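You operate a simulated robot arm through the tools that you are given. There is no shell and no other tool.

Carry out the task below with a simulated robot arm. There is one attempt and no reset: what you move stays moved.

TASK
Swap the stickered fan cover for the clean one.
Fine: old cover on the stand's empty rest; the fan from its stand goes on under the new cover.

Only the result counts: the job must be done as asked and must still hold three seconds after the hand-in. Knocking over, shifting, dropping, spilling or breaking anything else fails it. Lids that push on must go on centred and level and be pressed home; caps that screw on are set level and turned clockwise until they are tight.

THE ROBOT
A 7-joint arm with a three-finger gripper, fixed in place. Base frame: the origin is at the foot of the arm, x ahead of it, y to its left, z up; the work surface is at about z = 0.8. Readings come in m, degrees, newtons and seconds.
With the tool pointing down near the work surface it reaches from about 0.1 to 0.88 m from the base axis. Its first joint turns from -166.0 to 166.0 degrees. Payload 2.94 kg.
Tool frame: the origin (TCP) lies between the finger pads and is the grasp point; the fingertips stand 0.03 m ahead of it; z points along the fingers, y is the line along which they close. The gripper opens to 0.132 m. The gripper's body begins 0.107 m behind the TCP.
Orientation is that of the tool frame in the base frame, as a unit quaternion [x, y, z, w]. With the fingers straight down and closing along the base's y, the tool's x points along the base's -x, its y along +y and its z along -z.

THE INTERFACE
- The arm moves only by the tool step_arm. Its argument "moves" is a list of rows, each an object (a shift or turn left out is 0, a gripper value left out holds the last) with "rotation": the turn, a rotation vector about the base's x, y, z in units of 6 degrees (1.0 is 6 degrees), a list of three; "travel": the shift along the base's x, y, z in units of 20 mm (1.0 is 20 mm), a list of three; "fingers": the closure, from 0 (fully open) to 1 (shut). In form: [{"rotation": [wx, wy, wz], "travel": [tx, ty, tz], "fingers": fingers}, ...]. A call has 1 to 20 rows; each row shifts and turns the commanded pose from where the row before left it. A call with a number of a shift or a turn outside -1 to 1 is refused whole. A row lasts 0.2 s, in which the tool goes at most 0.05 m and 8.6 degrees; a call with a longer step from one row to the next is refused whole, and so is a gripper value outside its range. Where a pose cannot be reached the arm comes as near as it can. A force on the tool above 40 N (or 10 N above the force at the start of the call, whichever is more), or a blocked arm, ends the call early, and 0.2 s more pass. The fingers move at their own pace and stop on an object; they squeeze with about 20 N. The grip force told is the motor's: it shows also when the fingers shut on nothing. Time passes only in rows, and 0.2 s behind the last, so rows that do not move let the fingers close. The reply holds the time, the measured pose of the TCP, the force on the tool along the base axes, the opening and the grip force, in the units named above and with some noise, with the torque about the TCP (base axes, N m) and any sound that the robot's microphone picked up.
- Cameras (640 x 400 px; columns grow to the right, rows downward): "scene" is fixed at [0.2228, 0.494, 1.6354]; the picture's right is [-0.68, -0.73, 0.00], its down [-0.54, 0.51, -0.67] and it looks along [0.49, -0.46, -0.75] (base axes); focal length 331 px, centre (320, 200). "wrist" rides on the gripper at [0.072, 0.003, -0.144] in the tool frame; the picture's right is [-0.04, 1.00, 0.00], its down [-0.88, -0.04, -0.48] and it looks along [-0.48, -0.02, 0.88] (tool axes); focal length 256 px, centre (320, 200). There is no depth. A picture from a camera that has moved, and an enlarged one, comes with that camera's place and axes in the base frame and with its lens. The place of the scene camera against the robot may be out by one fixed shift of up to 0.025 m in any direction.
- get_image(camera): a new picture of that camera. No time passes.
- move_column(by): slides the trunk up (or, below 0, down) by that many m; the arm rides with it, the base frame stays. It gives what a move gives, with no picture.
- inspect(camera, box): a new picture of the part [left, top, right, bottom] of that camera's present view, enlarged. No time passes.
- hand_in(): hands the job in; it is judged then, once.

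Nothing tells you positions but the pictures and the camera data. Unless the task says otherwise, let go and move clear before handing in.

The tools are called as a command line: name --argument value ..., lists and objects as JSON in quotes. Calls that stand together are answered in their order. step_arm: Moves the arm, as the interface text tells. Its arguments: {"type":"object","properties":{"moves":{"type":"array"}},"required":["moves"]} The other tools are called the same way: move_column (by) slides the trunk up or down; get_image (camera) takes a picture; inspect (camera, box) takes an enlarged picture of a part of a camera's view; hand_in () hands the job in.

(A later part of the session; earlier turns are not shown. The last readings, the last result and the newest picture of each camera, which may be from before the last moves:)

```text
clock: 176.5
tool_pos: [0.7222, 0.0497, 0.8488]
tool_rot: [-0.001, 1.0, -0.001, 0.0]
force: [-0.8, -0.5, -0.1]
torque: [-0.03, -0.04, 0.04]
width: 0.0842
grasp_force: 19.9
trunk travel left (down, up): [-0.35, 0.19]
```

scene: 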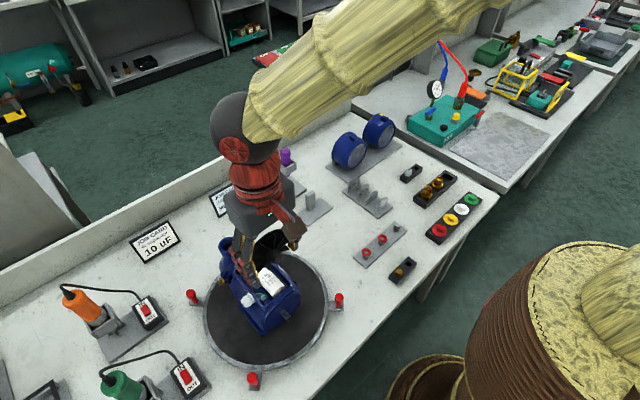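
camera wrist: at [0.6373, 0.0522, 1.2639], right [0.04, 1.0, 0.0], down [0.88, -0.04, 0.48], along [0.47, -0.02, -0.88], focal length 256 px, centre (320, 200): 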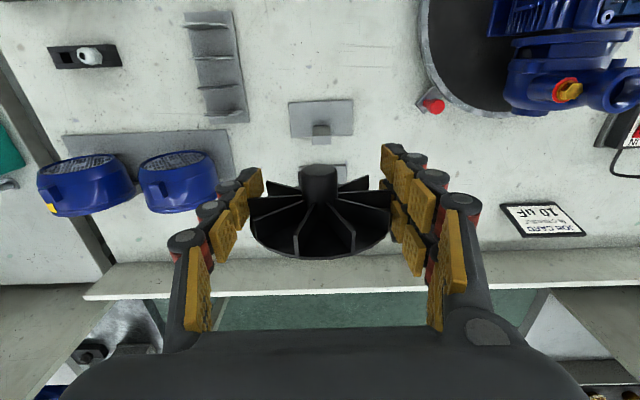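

The stand pulled the fan into its seat (brief downward pull), so it's parked properly. Now open, shift the hand 7 mm back and 4 mm up, and regrip.

step_arm --moves '[{"fingers": 0.33}, {"fingers": 0.3}, {"fingers": 0.25}, {"fingers": 0.2}, {"fingers": 0.2}, {"travel": [-0.15, 0.02, 0.1]}, {"travel": [-0.2, 0, 0.1]}, {}]'

get_image --camera "wrist"

inspect --camera "wrist" --box '[220, 130, 420, 270]'

```text
clock: 178.3
tool_pos: [0.7141, 0.0519, 0.8522]
tool_rot: [-0.002, 1.0, 0.0, 0.001]
force: [-0.8, 0.1, -0.3]
torque: [-0.01, 0.0, 0.01]
width: 0.1057
grasp_force: 0.0
trunk travel left (down, up): [-0.35, 0.19]
```

```text
taken
camera wrist: at [0.6436, 0.0537, 0.9956], right [0.04, 1.0, 0.0], down [0.88, -0.04, 0.48], along [0.48, -0.02, -0.88], focal length 256 px, centre (320, 200)
```

wrist: 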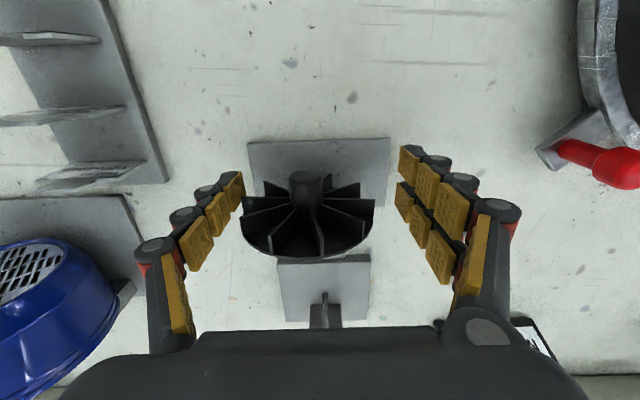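

```text
2.86 times, centred on (320, 200) of wrist
camera zoom: at [0.6436, 0.0537, 0.9956], right [0.04, 1.0, 0.0], down [0.88, -0.04, 0.48], along [0.48, -0.02, -0.88], focal length 731 px, centre (320, 200)
```

zoom: 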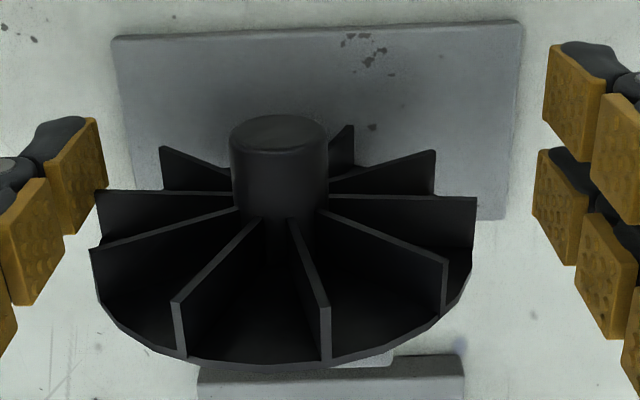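

The fan has shifted to y≈0.042 on its stand, still upright, with blades lying nearly along ±y, which suits the new grip. Shifting the hand −10 mm in y and closing.

step_arm --moves '[{"travel": [0, -0.25, 0]}, {"travel": [-0.03, -0.25, 0.05]}, {}, {"fingers": 0.25}, {"fingers": 0.29}, {"fingers": 0.31}, {"fingers": 0.32}, {"fingers": 0.33}, {"fingers": 0.34}, {"fingers": 0.345}]'

inspect --camera "wrist" --box '[220, 130, 420, 270]'

```text
clock: 180.5
tool_pos: [0.7137, 0.0413, 0.8544]
tool_rot: [-0.002, 1.0, -0.001, 0.001]
force: [-0.1, 0.0, 0.5]
torque: [0.01, 0.0, 0.0]
width: 0.0871
grasp_force: 0.4
trunk travel left (down, up): [-0.35, 0.19]
```

```text
2.86 times, centred on (320, 200) of wrist
camera zoom: at [0.643, 0.0435, 0.9974], right [0.04, 1.0, 0.0], down [0.88, -0.04, 0.48], along [0.47, -0.02, -0.88], focal length 731 px, centre (320, 200)
```

zoom: 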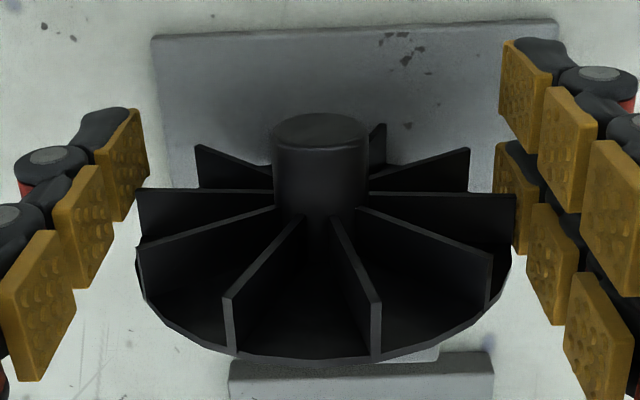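

Both sides line up with blade tips. Closing to grip.

step_arm --moves '[{"fingers": 0.36}, {"fingers": 0.4}, {"fingers": 0.45}, {}]'

inspect --camera "wrist" --box '[220, 130, 420, 270]'

```text
clock: 181.5
tool_pos: [0.7139, 0.0402, 0.8546]
tool_rot: [-0.002, 1.0, 0.0, 0.0]
force: [-0.5, 0.8, 3.1]
torque: [0.03, -0.03, 0.01]
width: 0.0857
grasp_force: 20.0
trunk travel left (down, up): [-0.35, 0.19]
```

```text
2.86 times, centred on (320, 200) of wrist
camera zoom: at [0.643, 0.0435, 0.9976], right [0.04, 1.0, 0.0], down [0.88, -0.04, 0.48], along [0.48, -0.02, -0.88], focal length 731 px, centre (320, 200)
```

zoom: 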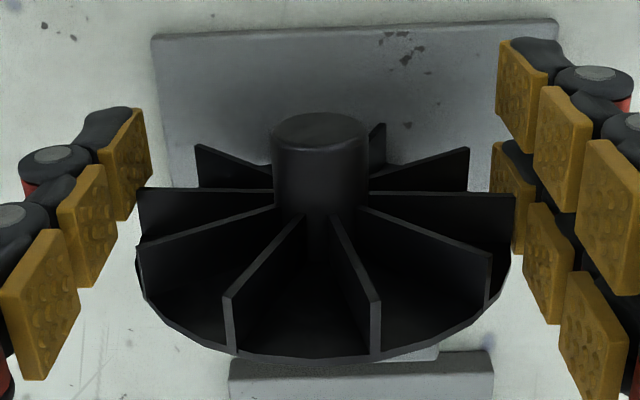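

Firm grip. Lifting gently and checking the fan's attitude.

step_arm --moves '[{"travel": [0, 0, 0.15]}, {"travel": [0, 0, 0.2]}, {"travel": [0, 0, 0.4]}, {"travel": [0, 0, 0.5]}, {"travel": [0, 0, 0.5]}, {"travel": [0, 0, 0.5]}, {}]'

inspect --camera "wrist" --box '[220, 130, 420, 270]'

inspect --camera "scene" --box '[280, 155, 350, 225]'

```text
clock: 183.1
tool_pos: [0.7138, 0.0404, 0.8982]
tool_rot: [-0.001, 1.0, -0.001, 0.0]
force: [-0.2, -0.6, -0.6]
torque: [0.0, 0.01, 0.01]
width: 0.0856
grasp_force: 19.7
trunk travel left (down, up): [-0.35, 0.19]
```

```text
2.86 times, centred on (320, 200) of wrist
camera zoom: at [0.6429, 0.0438, 1.0415], right [0.04, 1.0, 0.0], down [0.88, -0.04, 0.48], along [0.47, -0.02, -0.88], focal length 731 px, centre (320, 200)
```

zoom: 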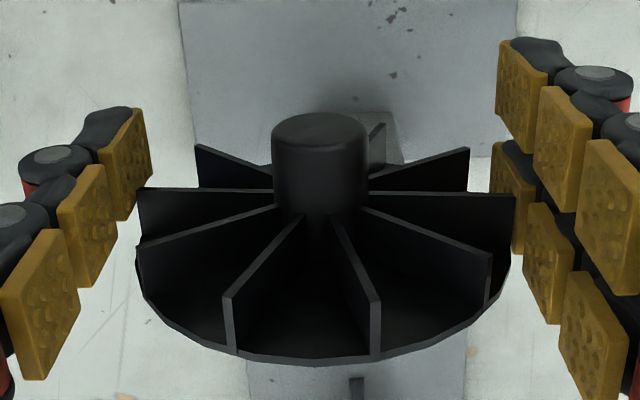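

```text
5.71 times, centred on (315, 190) of scene
camera zoom: at [0.2228, 0.494, 1.6354], right [-0.68, -0.73, 0.0], down [-0.54, 0.51, -0.67], along [0.49, -0.46, -0.75], focal length 1894 px, centre (349, 257)
```

zoom: 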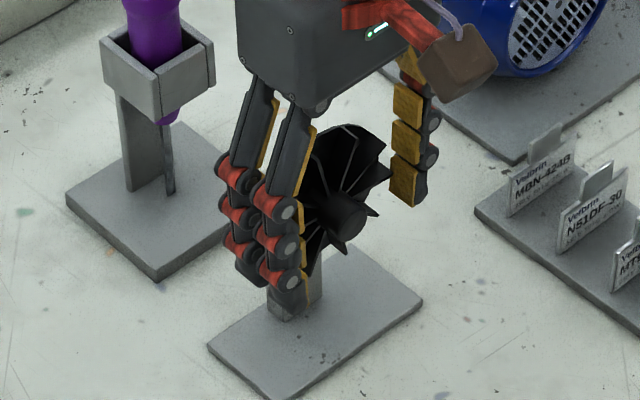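

The fan is held well with the disc near the rear edge of the fingers. Carrying it up and back to the motor (now with a proper 1.12 m transit height).

step_arm --moves '[{"travel": [0, 0, 1]}, {"travel": [0, 0, 1]}, {"travel": [0, 0, 1]}, {"travel": [0, 0, 1]}, {"travel": [0, 0, 1]}, {"travel": [0, 0, 1]}, {"travel": [0, 0, 1]}, {"travel": [0, 0, 1]}, {"travel": [0, 0, 1]}, {"travel": [0, 0, 1]}, {"travel": [0, 0, 1]}, {"travel": [-1, 0.3, 0.3]}, {"travel": [-1, 1, 0]}, {"travel": [-1, 1, 0]}, {"travel": [-1, 1, 0]}, {"travel": [-1, 1, 0]}, {"travel": [-1, 1, 0]}, {"travel": [-1, 1, 0]}, {"travel": [-1, 1, 0]}, {"travel": [-1, 1, 0]}]'

step_arm --moves '[{"travel": [-1, 1, 0]}, {"travel": [-1, 1, 0]}, {"travel": [-1, 1, 0]}, {"travel": [-1, 1, 0]}, {"travel": [-1, 1, 0]}, {"travel": [-1, 1, 0]}, {"travel": [-1, 1, 0]}, {"travel": [-0.5, 0.2, 0]}, {"travel": [0, 0, -1]}, {"travel": [0, 0, -1]}, {"travel": [0, 0, -1]}, {"travel": [0, 0, -1]}, {"travel": [0, 0, -1]}, {"travel": [0, 0, -1]}, {"travel": [0, 0, -1]}, {"travel": [0, 0, -1]}, {"travel": [0, 0, -1]}, {"travel": [0, 0, -1]}, {}]'

get_image --camera "wrist"

inspect --camera "wrist" --box '[240, 150, 400, 330]'

```text
clock: 187.3
tool_pos: [0.5339, 0.2074, 1.1247]
tool_rot: [-0.001, 1.0, -0.001, 0.0]
force: [0.6, 0.0, 0.4]
torque: [0.02, -0.01, -0.04]
width: 0.0856
grasp_force: 20.0
trunk travel left (down, up): [-0.35, 0.19]
```

```text
clock: 191.3
tool_pos: [0.3825, 0.352, 0.9266]
tool_rot: [-0.002, 1.0, 0.0, 0.0]
force: [-1.4, -0.1, -0.2]
torque: [0.03, 0.06, 0.01]
width: 0.0858
grasp_force: 20.1
trunk travel left (down, up): [-0.35, 0.19]
```

```text
taken
camera wrist: at [0.3128, 0.3546, 1.069], right [0.04, 1.0, 0.0], down [0.88, -0.04, 0.48], along [0.48, -0.02, -0.88], focal length 256 px, centre (320, 200)
```

wrist: 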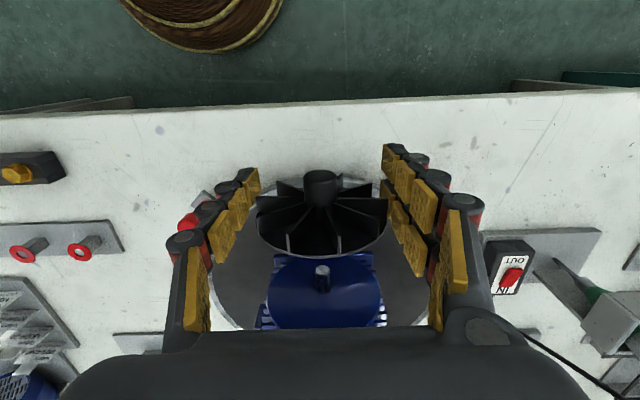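

```text
2.22 times, centred on (320, 240) of wrist
camera zoom: at [0.3128, 0.3546, 1.069], right [0.04, 1.0, 0.0], down [0.88, -0.04, 0.48], along [0.48, -0.02, -0.88], focal length 569 px, centre (320, 111)
```

zoom: 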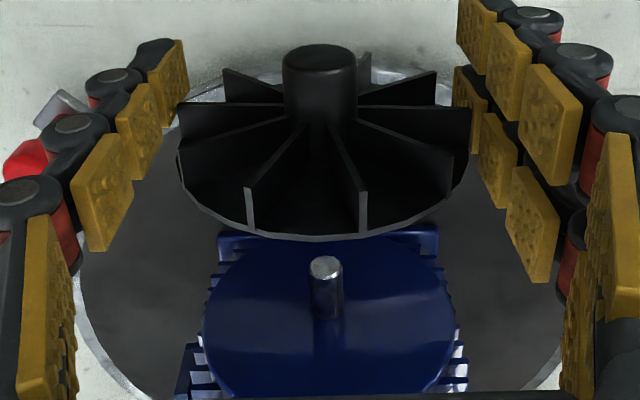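

Aligning: lower 26 mm, shift −1.8 mm in y, and advance to just before the shaft tip.

step_arm --moves '[{"travel": [0, -0.09, -0.7]}, {"travel": [0, 0, -0.63]}, {"travel": [0.6, 0, 0]}, {"travel": [0.6, 0, 0]}, {"travel": [0.6, 0, 0]}, {"travel": [0.6, 0, 0]}, {"travel": [0.5, 0, 0]}, {"travel": [0.4, 0, 0]}, {}, {}]'

inspect --camera "wrist" --box '[240, 150, 400, 330]'

```text
clock: 193.5
tool_pos: [0.4485, 0.3486, 0.8983]
tool_rot: [-0.001, 1.0, -0.001, 0.0]
force: [0.3, 1.1, -0.8]
torque: [0.01, 0.04, -0.01]
width: 0.0857
grasp_force: 19.6
trunk travel left (down, up): [-0.35, 0.19]
```

```text
2.22 times, centred on (320, 240) of wrist
camera zoom: at [0.3778, 0.3522, 1.0416], right [0.04, 1.0, 0.0], down [0.88, -0.04, 0.48], along [0.47, -0.02, -0.88], focal length 569 px, centre (320, 111)
```

zoom: 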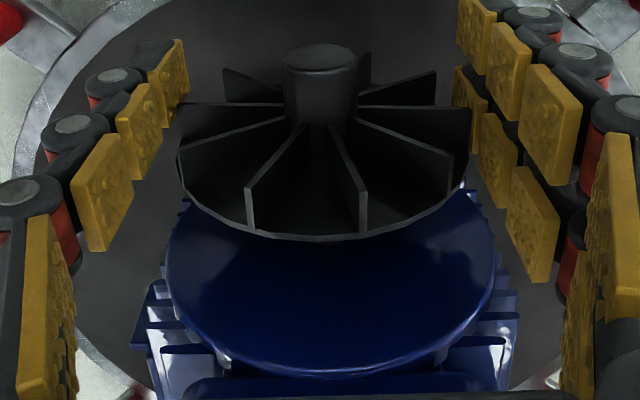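

Disc and bell are concentric within ~1 mm. Nudging +1 mm in y and advancing in small steps.

step_arm --moves '[{"travel": [0, 0.05, 0.02]}, {"travel": [0.15, 0, 0]}, {"travel": [0.15, 0, 0]}, {"travel": [0.15, 0, 0]}, {"travel": [0.15, 0, 0]}, {}, {}]'

inspect --camera "wrist" --box '[240, 150, 400, 330]'

inspect --camera "wrist" --box '[300, 185, 345, 230]'

```text
clock: 195.1
tool_pos: [0.461, 0.3497, 0.8992]
tool_rot: [-0.002, 1.0, 0.0, 0.0]
force: [0.0, -0.1, -0.3]
torque: [-0.04, -0.01, 0.0]
width: 0.0856
grasp_force: 20.0
trunk travel left (down, up): [-0.35, 0.19]
```

```text
2.22 times, centred on (320, 240) of wrist
camera zoom: at [0.3904, 0.3532, 1.042], right [0.04, 1.0, 0.0], down [0.88, -0.04, 0.48], along [0.48, -0.02, -0.88], focal length 569 px, centre (320, 111)
```

zoom: 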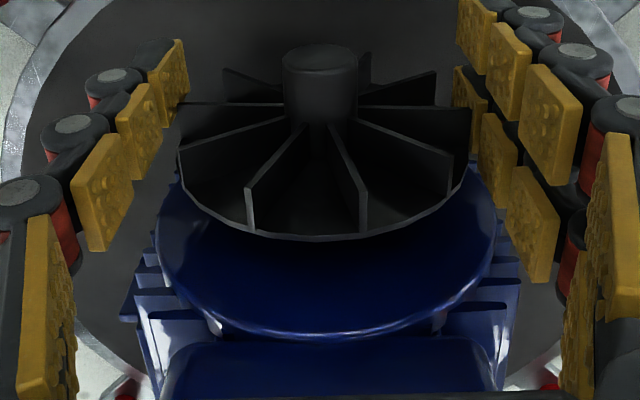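

```text
8.89 times, centred on (322, 208) of wrist
camera zoom: at [0.3904, 0.3532, 1.042], right [0.04, 1.0, 0.0], down [0.88, -0.04, 0.48], along [0.48, -0.02, -0.88], focal length 2276 px, centre (298, 133)
```

zoom: 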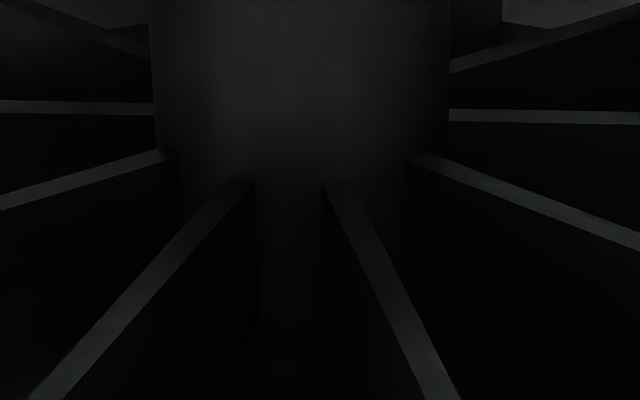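

The shaft is hidden inside the hub. Continuing.

step_arm --moves '[{"travel": [0.15, 0, 0]}, {"travel": [0.15, 0, 0]}, {"travel": [0.15, 0, 0]}, {}, {}]'

step_arm --moves '[{"travel": [0.1, 0, 0]}, {}, {}]'

step_arm --moves '[{"travel": [0.1, 0, 0]}, {}, {}]'

```text
clock: 196.3
tool_pos: [0.4709, 0.3505, 0.8993]
tool_rot: [-0.002, 1.0, -0.001, 0.0]
force: [-1.2, 0.0, -0.6]
torque: [-0.02, 0.02, 0.01]
width: 0.0857
grasp_force: 20.3
trunk travel left (down, up): [-0.35, 0.19]
```

```text
clock: 197.1
tool_pos: [0.4733, 0.351, 0.8983]
tool_rot: [-0.002, 1.0, 0.0, -0.001]
force: [-0.5, -0.7, 0.0]
torque: [-0.02, 0.02, -0.01]
width: 0.0854
grasp_force: 19.6
trunk travel left (down, up): [-0.35, 0.19]
```

```text
clock: 197.9
tool_pos: [0.4755, 0.3503, 0.8991]
tool_rot: [-0.001, 1.0, -0.001, 0.0]
force: [0.6, -1.2, -0.3]
torque: [0.0, 0.01, -0.01]
width: 0.0855
grasp_force: 20.4
trunk travel left (down, up): [-0.35, 0.19]
```

step_arm --moves '[{"travel": [0.08, 0, 0]}, {}, {}]'

step_arm --moves '[{"travel": [0.08, 0, 0]}, {}, {}]'

inspect --camera "wrist" --box '[240, 150, 400, 330]'

```text
clock: 198.7
tool_pos: [0.4777, 0.35, 0.899]
tool_rot: [-0.001, 1.0, -0.001, -0.001]
force: [-0.2, 0.8, -0.9]
torque: [0.02, 0.01, 0.01]
width: 0.0857
grasp_force: 20.0
trunk travel left (down, up): [-0.35, 0.19]
```

```text
clock: 199.5
tool_pos: [0.478, 0.3508, 0.8995]
tool_rot: [-0.003, 1.0, -0.001, 0.0]
force: [0.9, -0.1, 0.1]
torque: [-0.01, -0.03, -0.03]
width: 0.0857
grasp_force: 19.7
trunk travel left (down, up): [-0.35, 0.19]
```

```text
2.22 times, centred on (320, 240) of wrist
camera zoom: at [0.4071, 0.3533, 1.0415], right [0.04, 1.0, 0.0], down [0.88, -0.04, 0.48], along [0.47, -0.02, -0.88], focal length 569 px, centre (320, 111)
```

zoom: 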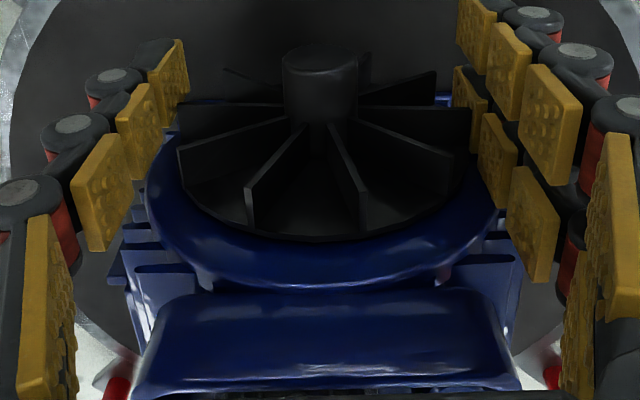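

step_arm --moves '[{"travel": [0.06, 0, 0]}, {}, {}]'

step_arm --moves '[{"travel": [0.06, 0, 0]}, {}, {}]'

step_arm --moves '[{"travel": [0.06, 0, 0]}, {}, {}]'

```text
clock: 200.3
tool_pos: [0.4781, 0.3498, 0.8978]
tool_rot: [-0.002, 1.0, 0.0, 0.0]
force: [-0.2, -0.1, -0.4]
torque: [0.04, -0.02, -0.03]
width: 0.0856
grasp_force: 20.1
trunk travel left (down, up): [-0.35, 0.19]
```

```text
clock: 201.1
tool_pos: [0.479, 0.3511, 0.8976]
tool_rot: [-0.002, 1.0, 0.0, 0.001]
force: [-7.4, 2.2, -1.6]
torque: [-0.08, -0.2, 0.36]
width: 0.0858
grasp_force: 19.8
trunk travel left (down, up): [-0.35, 0.19]
```

```text
clock: 201.9
tool_pos: [0.4785, 0.3499, 0.8996]
tool_rot: [-0.002, 1.0, -0.001, -0.001]
force: [-16.9, 5.1, 2.0]
torque: [0.06, -0.18, 0.88]
width: 0.0856
grasp_force: 20.0
trunk travel left (down, up): [-0.35, 0.19]
```

Finger contact with the bell again, with the disc about 1–2 mm from the bell face. I'll back off slightly and test with small sideways moves whether the shaft now holds the fan.

step_arm --moves '[{"travel": [-0.15, 0, 0]}, {}, {}]'

step_arm --moves '[{"travel": [0, 0.1, 0]}, {}, {}]'

step_arm --moves '[{"travel": [0, -0.1, 0]}, {"travel": [0, 0, -0.1]}, {}, {}]'

```text
clock: 202.7
tool_pos: [0.4784, 0.3499, 0.8986]
tool_rot: [0.0, 1.0, 0.0, -0.001]
force: [-0.3, -0.1, -0.6]
torque: [0.04, -0.07, 0.02]
width: 0.0856
grasp_force: 20.3
trunk travel left (down, up): [-0.35, 0.19]
```

```text
clock: 203.5
tool_pos: [0.4778, 0.3515, 0.8992]
tool_rot: [-0.001, 1.0, 0.0, 0.0]
force: [-0.7, 0.5, -0.8]
torque: [-0.01, 0.02, 0.01]
width: 0.0856
grasp_force: 20.1
trunk travel left (down, up): [-0.35, 0.19]
```

```text
clock: 204.5
tool_pos: [0.4783, 0.3497, 0.8968]
tool_rot: [-0.002, 1.0, -0.001, 0.0]
force: [0.6, -0.2, -1.0]
torque: [0.01, 0.0, -0.04]
width: 0.0853
grasp_force: 20.0
trunk travel left (down, up): [-0.35, 0.19]
```

No resistance yet. I'll probe a little further downward to learn whether the shaft physically constrains the hub at all.

step_arm --moves '[{"travel": [0, 0, -0.1]}, {}, {}]'

step_arm --moves '[{"travel": [0, 0, -0.1]}, {}, {}]'

inspect --camera "wrist" --box '[240, 150, 400, 330]'

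```text
clock: 205.3
tool_pos: [0.4785, 0.3508, 0.8939]
tool_rot: [-0.001, 1.0, 0.0, 0.0]
force: [-0.2, 0.0, -0.3]
torque: [0.01, -0.03, 0.03]
width: 0.0859
grasp_force: 19.8
trunk travel left (down, up): [-0.35, 0.19]
```

```text
clock: 206.1
tool_pos: [0.4786, 0.3498, 0.8925]
tool_rot: [-0.001, 1.0, -0.001, 0.0]
force: [-0.4, -0.2, -0.5]
torque: [0.0, 0.02, -0.01]
width: 0.0853
grasp_force: 20.3
trunk travel left (down, up): [-0.35, 0.19]
```

```text
2.22 times, centred on (320, 240) of wrist
camera zoom: at [0.407, 0.353, 1.0356], right [0.04, 1.0, 0.0], down [0.88, -0.04, 0.48], along [0.47, -0.02, -0.88], focal length 569 px, centre (320, 111)
```

zoom: 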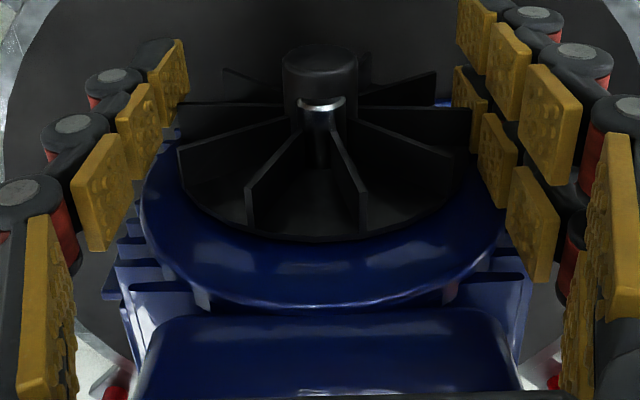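

The hub passes over the shaft with no contact, so the shaft only "takes" the fan at its proper seat pose. The fan has also rolled about 24° since I first disturbed it, so I'll correct its roll too, then re-approach in fine steps watching for the pull-in.

step_arm --moves '[{"travel": [-0.3, 0, 0.1]}, {"travel": [-0.4, 0, 0.15]}, {"rotation": [-0.8, 0, 0]}, {"rotation": [-0.8, 0, 0]}, {"rotation": [-0.8, 0, 0]}, {"rotation": [-0.8, 0, 0]}, {"rotation": [-0.8, 0, 0], "travel": [0, 0.07, 0]}, {}, {}]'

get_image --camera "wrist"

inspect --camera "wrist" --box '[240, 150, 400, 330]'

inspect --camera "scene" --box '[230, 260, 350, 380]'

```text
clock: 208.1
tool_pos: [0.4641, 0.3523, 0.8985]
tool_rot: [0.0, 0.978, -0.209, -0.001]
force: [0.2, -0.9, 0.4]
torque: [0.04, 0.02, 0.0]
width: 0.0855
grasp_force: 20.4
trunk travel left (down, up): [-0.35, 0.19]
```

```text
taken
camera wrist: at [0.3934, 0.4124, 1.0268], right [0.04, 0.91, -0.41], down [0.88, 0.16, 0.45], along [0.48, -0.38, -0.8], focal length 256 px, centre (320, 200)
```

wrist: 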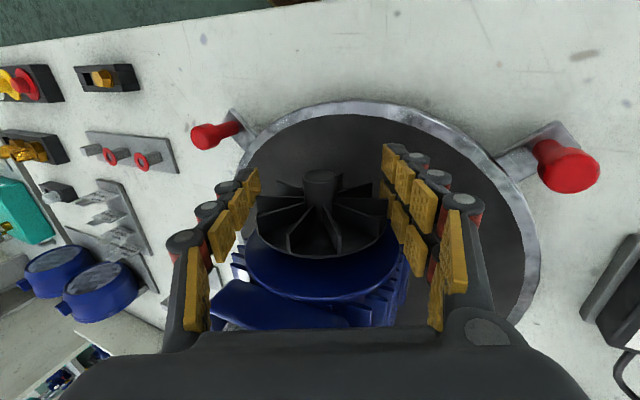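

```text
2.22 times, centred on (320, 240) of wrist
camera zoom: at [0.3934, 0.4124, 1.0268], right [0.04, 0.91, -0.41], down [0.88, 0.16, 0.45], along [0.48, -0.38, -0.8], focal length 569 px, centre (320, 111)
```

zoom: 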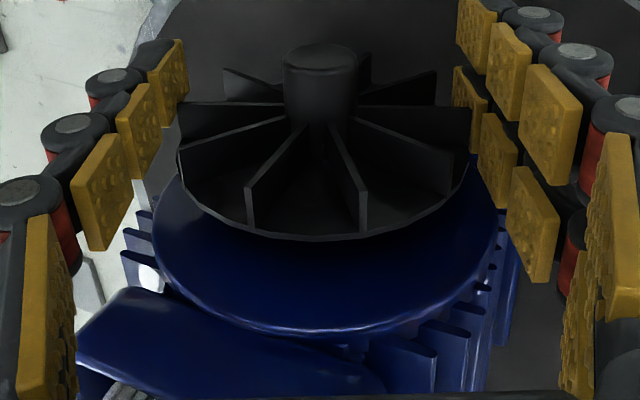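

```text
3.33 times, centred on (290, 320) of scene
camera zoom: at [0.2228, 0.494, 1.6354], right [-0.68, -0.73, 0.0], down [-0.54, 0.51, -0.67], along [0.49, -0.46, -0.75], focal length 1105 px, centre (420, -200)
```

zoom: 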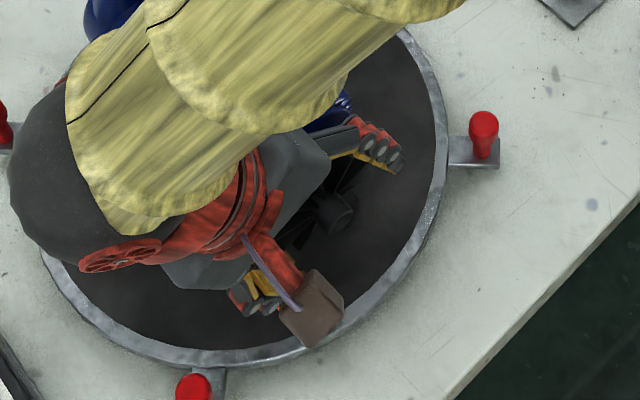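

Tilted grip looks concentric within ~1 mm. Advancing in fine steps with quick readings.

step_arm --moves '[{"travel": [0.15, 0.02, 0.035]}, {"travel": [0.15, 0, 0]}]'

step_arm --moves '[{"travel": [0.1, 0, 0]}]'

step_arm --moves '[{"travel": [0.1, 0, 0]}]'

step_arm --moves '[{"travel": [0.1, 0, 0]}]'

step_arm --moves '[{"travel": [0.1, 0, 0]}]'

step_arm --moves '[{"travel": [0.08, 0, 0]}]'

```text
clock: 208.7
tool_pos: [0.4711, 0.352, 0.8984]
tool_rot: [-0.001, 0.978, -0.209, -0.001]
force: [0.6, 0.2, -0.1]
torque: [0.03, 0.01, 0.0]
width: 0.0854
grasp_force: 20.0
trunk travel left (down, up): [-0.35, 0.19]
```

```text
clock: 209.1
tool_pos: [0.4735, 0.3523, 0.8981]
tool_rot: [-0.001, 0.978, -0.209, 0.0]
force: [0.1, -0.9, 0.0]
torque: [-0.02, -0.01, -0.02]
width: 0.0855
grasp_force: 20.0
trunk travel left (down, up): [-0.35, 0.19]
```

```text
clock: 209.5
tool_pos: [0.475, 0.3517, 0.8981]
tool_rot: [-0.002, 0.978, -0.209, -0.001]
force: [0.3, 0.7, -1.3]
torque: [-0.03, 0.02, 0.02]
width: 0.0856
grasp_force: 20.3
trunk travel left (down, up): [-0.35, 0.19]
```

```text
clock: 209.9
tool_pos: [0.4769, 0.3528, 0.898]
tool_rot: [-0.002, 0.978, -0.209, -0.001]
force: [0.1, 0.5, -0.4]
torque: [0.03, 0.01, -0.02]
width: 0.0855
grasp_force: 20.0
trunk travel left (down, up): [-0.35, 0.19]
```

```text
clock: 210.3
tool_pos: [0.4782, 0.3521, 0.8986]
tool_rot: [-0.001, 0.978, -0.209, -0.001]
force: [1.0, -0.2, -0.5]
torque: [-0.02, -0.02, 0.0]
width: 0.0857
grasp_force: 20.0
trunk travel left (down, up): [-0.35, 0.19]
```

```text
clock: 210.7
tool_pos: [0.4799, 0.3524, 0.8988]
tool_rot: [-0.002, 0.978, -0.209, 0.0]
force: [-5.8, 0.6, 0.1]
torque: [0.05, 0.26, 0.22]
width: 0.0854
grasp_force: 20.1
trunk travel left (down, up): [-0.35, 0.19]
```

The load is taken by the finger, not the fan, so the fan can't be pressed home with this grip. I'll go back to the stand and regrip ~3 mm further back so that the disc itself reaches the bell first.

step_arm --moves '[{"travel": [-0.5, 0, 0]}, {"travel": [-0.8, 0, 0]}, {"travel": [-0.9, 0, 0]}, {"travel": [-0.9, 0, 0]}, {"travel": [-0.9, 0, 0]}, {"rotation": [0.8, 0, 0], "travel": [0, -0.07, 0.5]}, {"rotation": [0.8, 0, 0], "travel": [0, 0, 0.8]}, {"rotation": [0.8, 0, 0], "travel": [0, 0, 1]}, {"rotation": [0.8, 0, 0], "travel": [0, 0, 1]}, {"rotation": [0.8, 0, 0], "travel": [0, 0, 1]}, {"travel": [0, 0, 1]}, {"travel": [0, 0, 1]}, {"travel": [0, 0, 1]}, {"travel": [0, 0, 1]}, {"travel": [0, 0, 1]}, {"travel": [0, 0, 1]}, {"travel": [0, 0, 1]}, {}]'

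step_arm --moves '[{"travel": [0.8, -1, 0]}, {"travel": [1, -1, 0]}, {"travel": [1, -1, 0]}, {"travel": [1, -1, 0]}, {"travel": [1, -1, 0]}, {"travel": [1, -1, 0]}, {"travel": [1, -1, 0]}, {"travel": [1, -1, 0]}, {"travel": [1, -1, 0]}, {"travel": [1, -1, 0]}, {"travel": [1, -1, 0]}, {"travel": [1, -1, 0]}, {"travel": [1, -1, 0]}, {"travel": [1, -1, 0]}, {"travel": [1, -1, 0]}, {}]'

```text
clock: 214.5
tool_pos: [0.3998, 0.3518, 1.1226]
tool_rot: [-0.002, 1.0, -0.001, -0.001]
force: [0.0, -0.3, 0.4]
torque: [0.02, 0.03, 0.0]
width: 0.0856
grasp_force: 20.1
trunk travel left (down, up): [-0.35, 0.19]
```

```text
clock: 217.9
tool_pos: [0.6962, 0.051, 1.1245]
tool_rot: [-0.001, 1.0, 0.0, 0.0]
force: [-1.1, 0.5, -0.8]
torque: [-0.02, -0.02, 0.0]
width: 0.0856
grasp_force: 19.3
trunk travel left (down, up): [-0.35, 0.19]
```

step_arm --moves '[{"travel": [0.87, -0.52, 0]}, {"travel": [0, 0, -1]}, {"travel": [0, 0, -1]}, {"travel": [0, 0, -1]}, {"travel": [0, 0, -1]}, {"travel": [0, 0, -1]}, {"travel": [0, 0, -1]}, {"travel": [0, 0, -1]}, {"travel": [0, 0, -1]}, {"travel": [0, 0, -1]}, {"travel": [0, 0, -1]}, {"travel": [0, 0, -1]}, {"travel": [0, 0, -1]}, {"travel": [0, 0, -0.6]}, {}]'

step_arm --moves '[{"travel": [0, 0, -0.2]}, {}]'

step_arm --moves '[{"travel": [0, 0, -0.15]}, {}]'

step_arm --moves '[{"travel": [0, 0, -0.1]}, {}]'

inspect --camera "wrist" --box '[220, 130, 420, 270]'

```text
clock: 221.1
tool_pos: [0.7136, 0.041, 0.872]
tool_rot: [-0.002, 1.0, -0.001, 0.001]
force: [-1.6, 1.5, 8.9]
torque: [0.07, -0.16, 0.03]
width: 0.0834
grasp_force: 19.6
trunk travel left (down, up): [-0.35, 0.19]
```

```text
clock: 221.7
tool_pos: [0.7141, 0.0421, 0.8682]
tool_rot: [-0.001, 1.0, 0.001, 0.0]
force: [-1.6, 4.9, 9.6]
torque: [0.11, -0.27, 0.08]
width: 0.0831
grasp_force: 20.1
trunk travel left (down, up): [-0.35, 0.19]
```

```text
clock: 222.3
tool_pos: [0.7135, 0.0408, 0.8659]
tool_rot: [-0.002, 1.0, -0.002, -0.001]
force: [0.3, 5.2, 8.2]
torque: [0.02, -0.19, 0.1]
width: 0.0838
grasp_force: 19.8
trunk travel left (down, up): [-0.35, 0.19]
```

```text
clock: 222.9
tool_pos: [0.7132, 0.0394, 0.862]
tool_rot: [-0.001, 1.0, -0.001, 0.0]
force: [-1.8, -1.0, 3.0]
torque: [0.01, -0.05, -0.03]
width: 0.0835
grasp_force: 20.2
trunk travel left (down, up): [-0.35, 0.19]
```

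```text
2.86 times, centred on (320, 200) of wrist
camera zoom: at [0.6416, 0.0426, 1.0055], right [0.04, 1.0, 0.0], down [0.88, -0.04, 0.47], along [0.47, -0.02, -0.88], focal length 731 px, centre (320, 200)
```

zoom: 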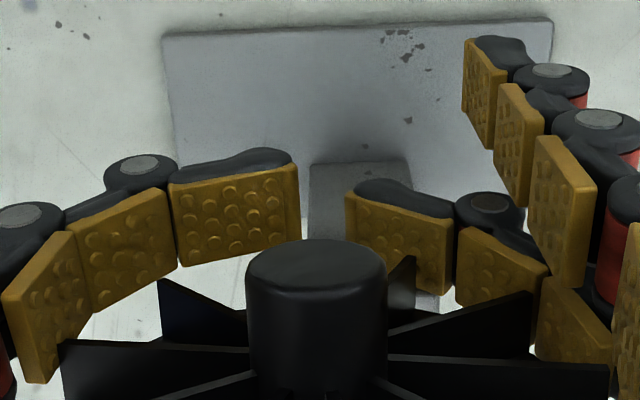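

The fan caught on top of the stand's post and was pushed up in the hand. I'll look carefully before moving.

get_image --camera "wrist"

inspect --camera "scene" --box '[280, 155, 350, 225]'

```text
taken
camera wrist: at [0.6416, 0.0426, 1.0055], right [0.04, 1.0, 0.0], down [0.88, -0.04, 0.47], along [0.47, -0.02, -0.88], focal length 256 px, centre (320, 200)
```

wrist: 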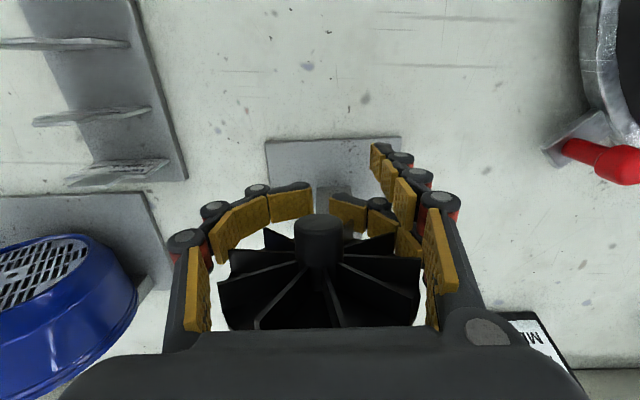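

```text
5.71 times, centred on (315, 190) of scene
camera zoom: at [0.2228, 0.494, 1.6354], right [-0.68, -0.73, 0.0], down [-0.54, 0.51, -0.67], along [0.49, -0.46, -0.75], focal length 1894 px, centre (349, 257)
```

zoom: 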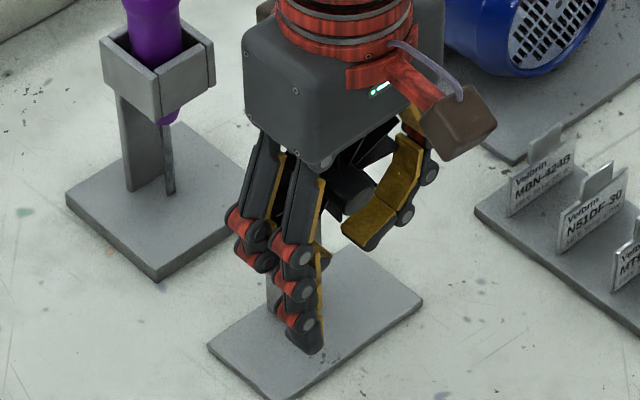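

The fan is now cradled high between curled fingers, resting on the front edge of the post. I'll lift slightly, centre it over the post top (+16 mm x, +10 mm y), and set it there so I can regrip properly.

step_arm --moves '[{"travel": [0, 0, 0.2]}, {"travel": [0, 0, 0.4]}, {"travel": [0, 0, 0.4]}, {}]'

get_image --camera "wrist"

inspect --camera "scene" --box '[280, 155, 350, 225]'

```text
clock: 223.9
tool_pos: [0.7128, 0.0395, 0.8822]
tool_rot: [-0.002, 1.0, 0.001, 0.001]
force: [-0.2, -0.1, 0.0]
torque: [0.01, -0.02, 0.0]
width: 0.0835
grasp_force: 19.6
trunk travel left (down, up): [-0.35, 0.19]
```

```text
taken
camera wrist: at [0.6424, 0.0427, 1.0259], right [0.04, 1.0, 0.0], down [0.88, -0.04, 0.48], along [0.47, -0.02, -0.88], focal length 256 px, centre (320, 200)
```

wrist: 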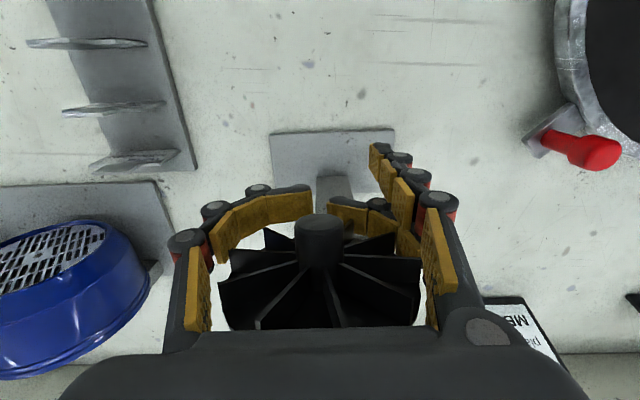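

```text
5.71 times, centred on (315, 190) of scene
camera zoom: at [0.2228, 0.494, 1.6354], right [-0.68, -0.73, 0.0], down [-0.54, 0.51, -0.67], along [0.49, -0.46, -0.75], focal length 1894 px, centre (349, 257)
```

zoom: 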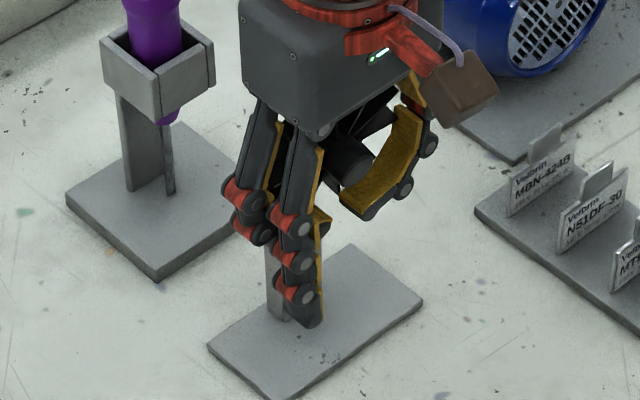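

The fan is securely enveloped. I'll position it directly above the post top so that, when opened, it settles down onto the post between the fingers.

step_arm --moves '[{"travel": [0, 0, 0.3]}, {"travel": [0.3, 0.2, 0]}, {"travel": [0.3, 0.2, 0]}, {"travel": [0.3, 0.15, 0]}, {}]'

get_image --camera "wrist"

inspect --camera "scene" --box '[270, 150, 350, 220]'

```text
clock: 225.1
tool_pos: [0.731, 0.0505, 0.8884]
tool_rot: [-0.002, 1.0, -0.001, -0.001]
force: [0.0, 0.5, -0.4]
torque: [0.01, 0.02, -0.01]
width: 0.0836
grasp_force: 20.4
trunk travel left (down, up): [-0.35, 0.19]
```

```text
taken
camera wrist: at [0.66, 0.0536, 1.0317], right [0.04, 1.0, 0.0], down [0.88, -0.04, 0.48], along [0.47, -0.02, -0.88], focal length 256 px, centre (320, 200)
```

wrist: 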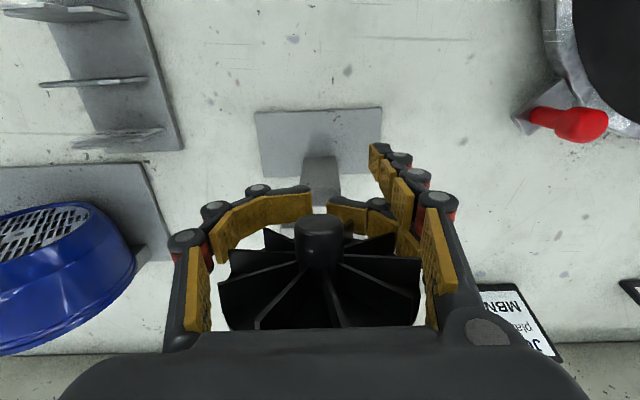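

```text
5.71 times, centred on (310, 185) of scene
camera zoom: at [0.2228, 0.494, 1.6354], right [-0.68, -0.73, 0.0], down [-0.54, 0.51, -0.67], along [0.49, -0.46, -0.75], focal length 1894 px, centre (377, 286)
```

zoom: 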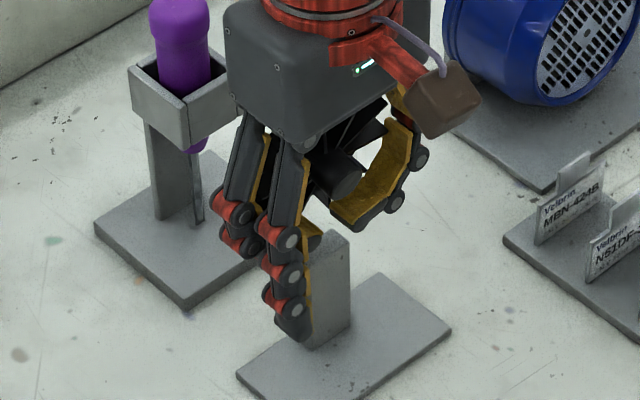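

Now opening in small increments, checking how the fan settles.

step_arm --moves '[{"travel": [0, 0, -0.2]}, {"fingers": 0.36}, {"fingers": 0.35}, {"fingers": 0.34}, {}]'

get_image --camera "wrist"

```text
clock: 226.3
tool_pos: [0.7317, 0.0506, 0.8853]
tool_rot: [-0.002, 1.0, 0.001, 0.0]
force: [0.3, 0.6, -0.2]
torque: [0.0, 0.01, 0.01]
width: 0.0873
grasp_force: 0.1
trunk travel left (down, up): [-0.35, 0.19]
```

```text
taken
camera wrist: at [0.6602, 0.0538, 1.028], right [0.04, 1.0, 0.0], down [0.88, -0.04, 0.48], along [0.47, -0.02, -0.88], focal length 256 px, centre (320, 200)
```

wrist: 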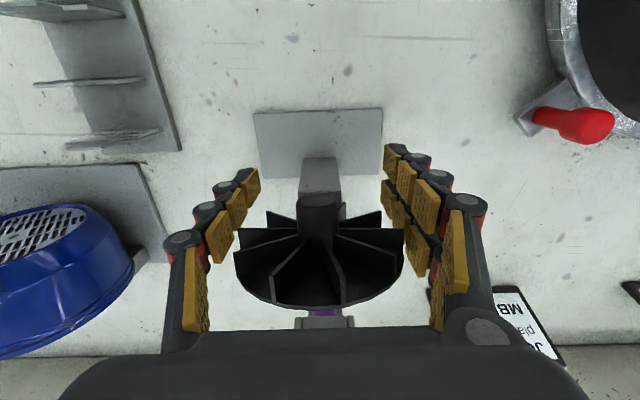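

The fan settled upright on the post top with straight fingers around it. Opening a touch more, then raising the hand to the fan's mid-height.

step_arm --moves '[{"fingers": 0.32}, {"fingers": 0.3}, {"travel": [0, 0, 0.2]}, {"travel": [0, 0, 0.3]}, {"travel": [0, 0, 0.3]}, {"travel": [0, 0, 0.3]}, {}]'

inspect --camera "wrist" --box '[220, 130, 420, 270]'

inspect --camera "scene" --box '[270, 150, 350, 220]'

```text
clock: 227.9
tool_pos: [0.7319, 0.0508, 0.9082]
tool_rot: [-0.002, 1.0, 0.0, 0.0]
force: [-0.6, -1.6, 0.2]
torque: [-0.02, 0.01, 0.05]
width: 0.0924
grasp_force: 0.1
trunk travel left (down, up): [-0.35, 0.19]
```

```text
2.86 times, centred on (320, 200) of wrist
camera zoom: at [0.6608, 0.054, 1.0502], right [0.04, 1.0, 0.0], down [0.88, -0.04, 0.48], along [0.48, -0.02, -0.88], focal length 731 px, centre (320, 200)
```

zoom: 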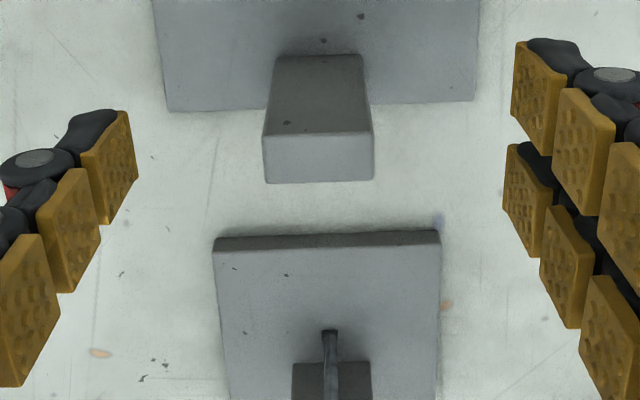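

```text
5.71 times, centred on (310, 185) of scene
camera zoom: at [0.2228, 0.494, 1.6354], right [-0.68, -0.73, 0.0], down [-0.54, 0.51, -0.67], along [0.49, -0.46, -0.75], focal length 1894 px, centre (377, 286)
```

zoom: 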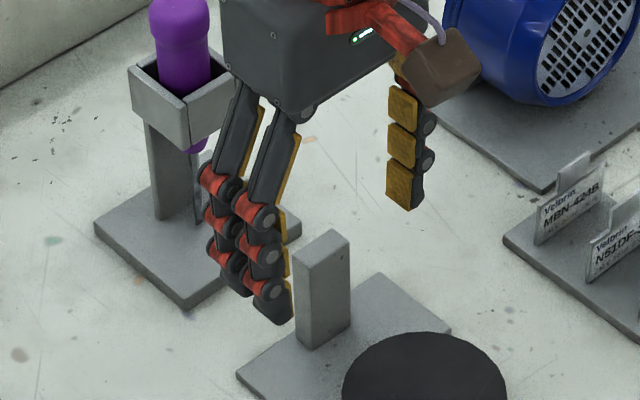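

The fan slid off the post and fell forward, lying disc-up near the stand's front. I'll raise the hand and back up to look at it.

step_arm --moves '[{"travel": [0, 0, 0.8]}, {"travel": [0, 0, 1]}, {"travel": [0, 0, 1]}, {"travel": [0, 0, 1]}, {"travel": [0, 0, 1]}, {"travel": [-1, 0, 1], "fingers": 0}, {"travel": [-1, 0, 1]}, {"travel": [-1, 0, 1]}, {"travel": [-1, 0, 1]}, {"travel": [-1, 0, 1]}, {"travel": [-1, 0, 0]}, {"travel": [-1, 0, 0]}, {"travel": [-1, 0, 0]}, {"travel": [-1, 0, 0]}, {}]'

get_image --camera "wrist"

get_image --camera "scene"

```text
clock: 231.1
tool_pos: [0.5516, 0.0511, 1.1027]
tool_rot: [-0.001, 1.0, 0.0, -0.001]
force: [0.0, -0.4, 0.2]
torque: [-0.04, 0.0, 0.0]
width: 0.1318
grasp_force: 0.0
trunk travel left (down, up): [-0.35, 0.19]
```

```text
taken
camera wrist: at [0.4808, 0.0547, 1.2455], right [0.04, 1.0, 0.0], down [0.88, -0.04, 0.48], along [0.47, -0.02, -0.88], focal length 256 px, centre (320, 200)
```

wrist: 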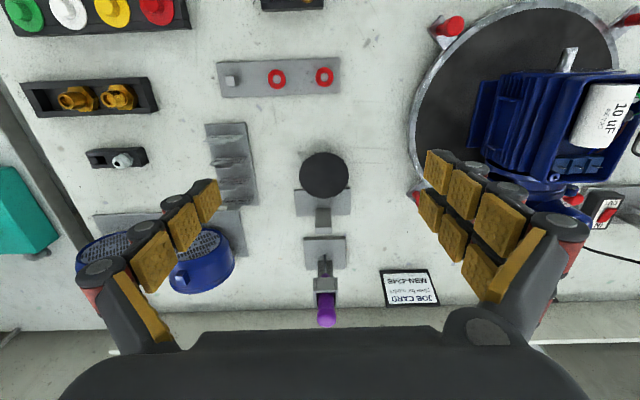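

```text
taken
```

scene: 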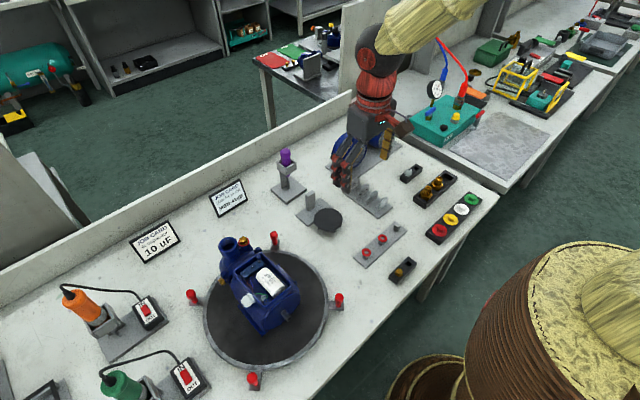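

inspect --camera "wrist" --box '[270, 130, 380, 240]'

inspect --camera "scene" --box '[290, 180, 360, 240]'

```text
3.64 times, centred on (325, 185) of wrist
camera zoom: at [0.4808, 0.0547, 1.2455], right [0.04, 1.0, 0.0], down [0.88, -0.04, 0.48], along [0.47, -0.02, -0.88], focal length 931 px, centre (302, 254)
```

zoom: 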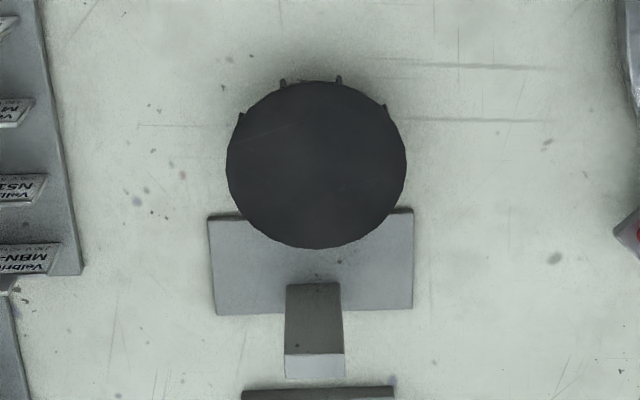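

```text
6.67 times, centred on (325, 210) of scene
camera zoom: at [0.2228, 0.494, 1.6354], right [-0.68, -0.73, 0.0], down [-0.54, 0.51, -0.67], along [0.49, -0.46, -0.75], focal length 2209 px, centre (287, 133)
```

zoom: 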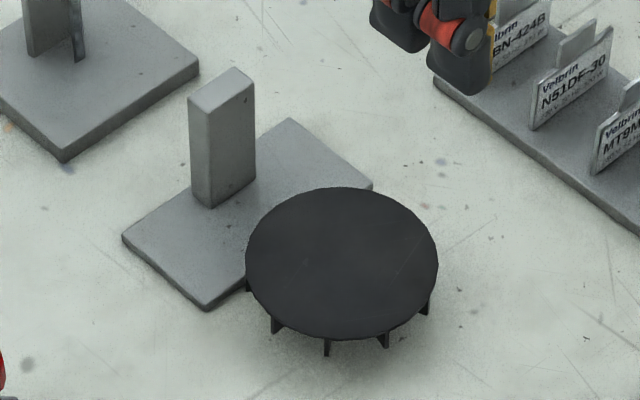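

The fan lies hub-down, disc-up at about (0.656, 0.055), undamaged and clear of other things. To turn it upright I'd grip it with the hand tilted steeply forward and rotate back. I'll test how far the hand can tilt here.

step_arm --moves '[{"rotation": [0, -0.8, 0]}, {"rotation": [0, -0.8, 0]}, {"rotation": [0, -0.8, 0]}, {"rotation": [0, -0.8, 0]}, {"rotation": [0, -0.8, 0]}, {"rotation": [0, -0.8, 0]}, {}]'

step_arm --moves '[{"rotation": [0, -0.8, 0]}, {"rotation": [0, -0.8, 0]}, {"rotation": [0, -0.8, 0]}, {"rotation": [0, -0.8, 0]}, {}]'

```text
clock: 232.7
tool_pos: [0.5528, 0.0504, 1.1034]
tool_rot: [-0.001, 0.969, -0.001, 0.248]
force: [0.5, 0.1, -0.1]
torque: [0.0, 0.0, -0.01]
width: 0.132
grasp_force: 0.1
trunk travel left (down, up): [-0.35, 0.19]
```

```text
clock: 233.9
tool_pos: [0.5511, 0.0479, 1.1026]
tool_rot: [0.001, 0.924, -0.008, 0.383]
force: [0.6, -1.1, -0.3]
torque: [0.03, -0.01, -0.01]
width: 0.1318
grasp_force: 0.0
out of reach, approached as far as the arm can: row 4
trunk travel left (down, up): [-0.35, 0.19]
```

Limited to about 45° at this height. Lowering the trunk should allow a flatter hand; there's free space below here.

move_column --by -0.12

step_arm --moves '[{"rotation": [0, -0.6, 0]}, {"rotation": [0, -0.6, 0]}, {"rotation": [0, -0.6, 0]}, {"rotation": [0, -0.6, 0]}, {}]'

```text
clock: 235.4
tool_pos: [0.5508, 0.047, 0.9836]
tool_rot: [0.002, 0.923, -0.008, 0.385]
force: [-0.2, -0.1, 0.0]
torque: [-0.02, 0.02, 0.01]
width: 0.1321
grasp_force: 0.0
trunk travel left (down, up): [-0.23, 0.31]
```

```text
clock: 236.6
tool_pos: [0.5498, 0.0358, 0.9797]
tool_rot: [0.01, 0.888, -0.025, 0.46]
force: [0.5, 0.3, 0.5]
torque: [-0.04, 0.02, -0.01]
width: 0.1322
grasp_force: 0.2
out of reach, approached as far as the arm can: row 1, 2
trunk travel left (down, up): [-0.23, 0.31]
```

step_arm --moves '[{"travel": [0, 0, 0.8]}, {"travel": [0, 0.2, 0.8]}, {"travel": [0, 0.2, 0.8]}, {"travel": [0, 0.2, 0.8]}, {"rotation": [0, -0.5, 0], "travel": [0, 0, 0.8]}, {"rotation": [0, -0.5, 0], "travel": [0, 0, 0.8]}, {}]'

get_image --camera "wrist"

get_image --camera "scene"

```text
clock: 238.2
tool_pos: [0.5488, 0.0501, 1.0765]
tool_rot: [0.011, 0.862, -0.024, 0.506]
force: [0.8, -0.5, -1.2]
torque: [-0.01, 0.0, 0.03]
width: 0.132
grasp_force: 0.0
trunk travel left (down, up): [-0.23, 0.31]
```

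```text
taken
camera wrist: at [0.3897, 0.0589, 1.0824], right [0.06, 1.0, 0.01], down [0.01, -0.01, 1.0], along [1.0, -0.06, -0.01], focal length 256 px, centre (320, 200)
```

wrist: 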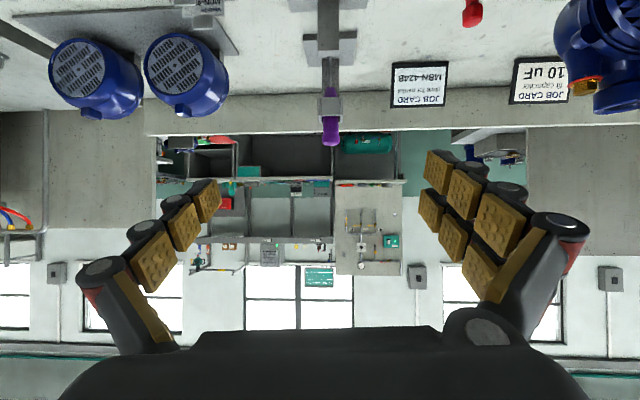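

```text
taken
```

scene: 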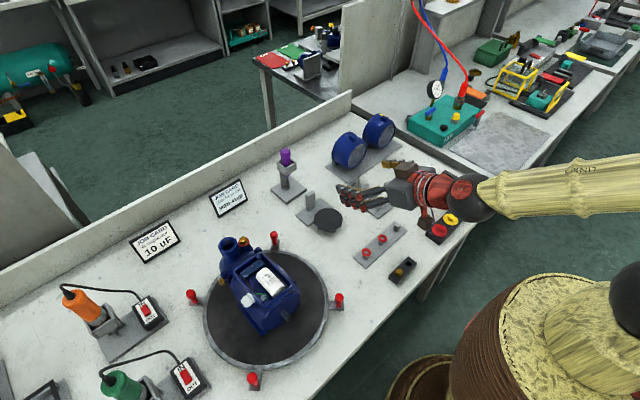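

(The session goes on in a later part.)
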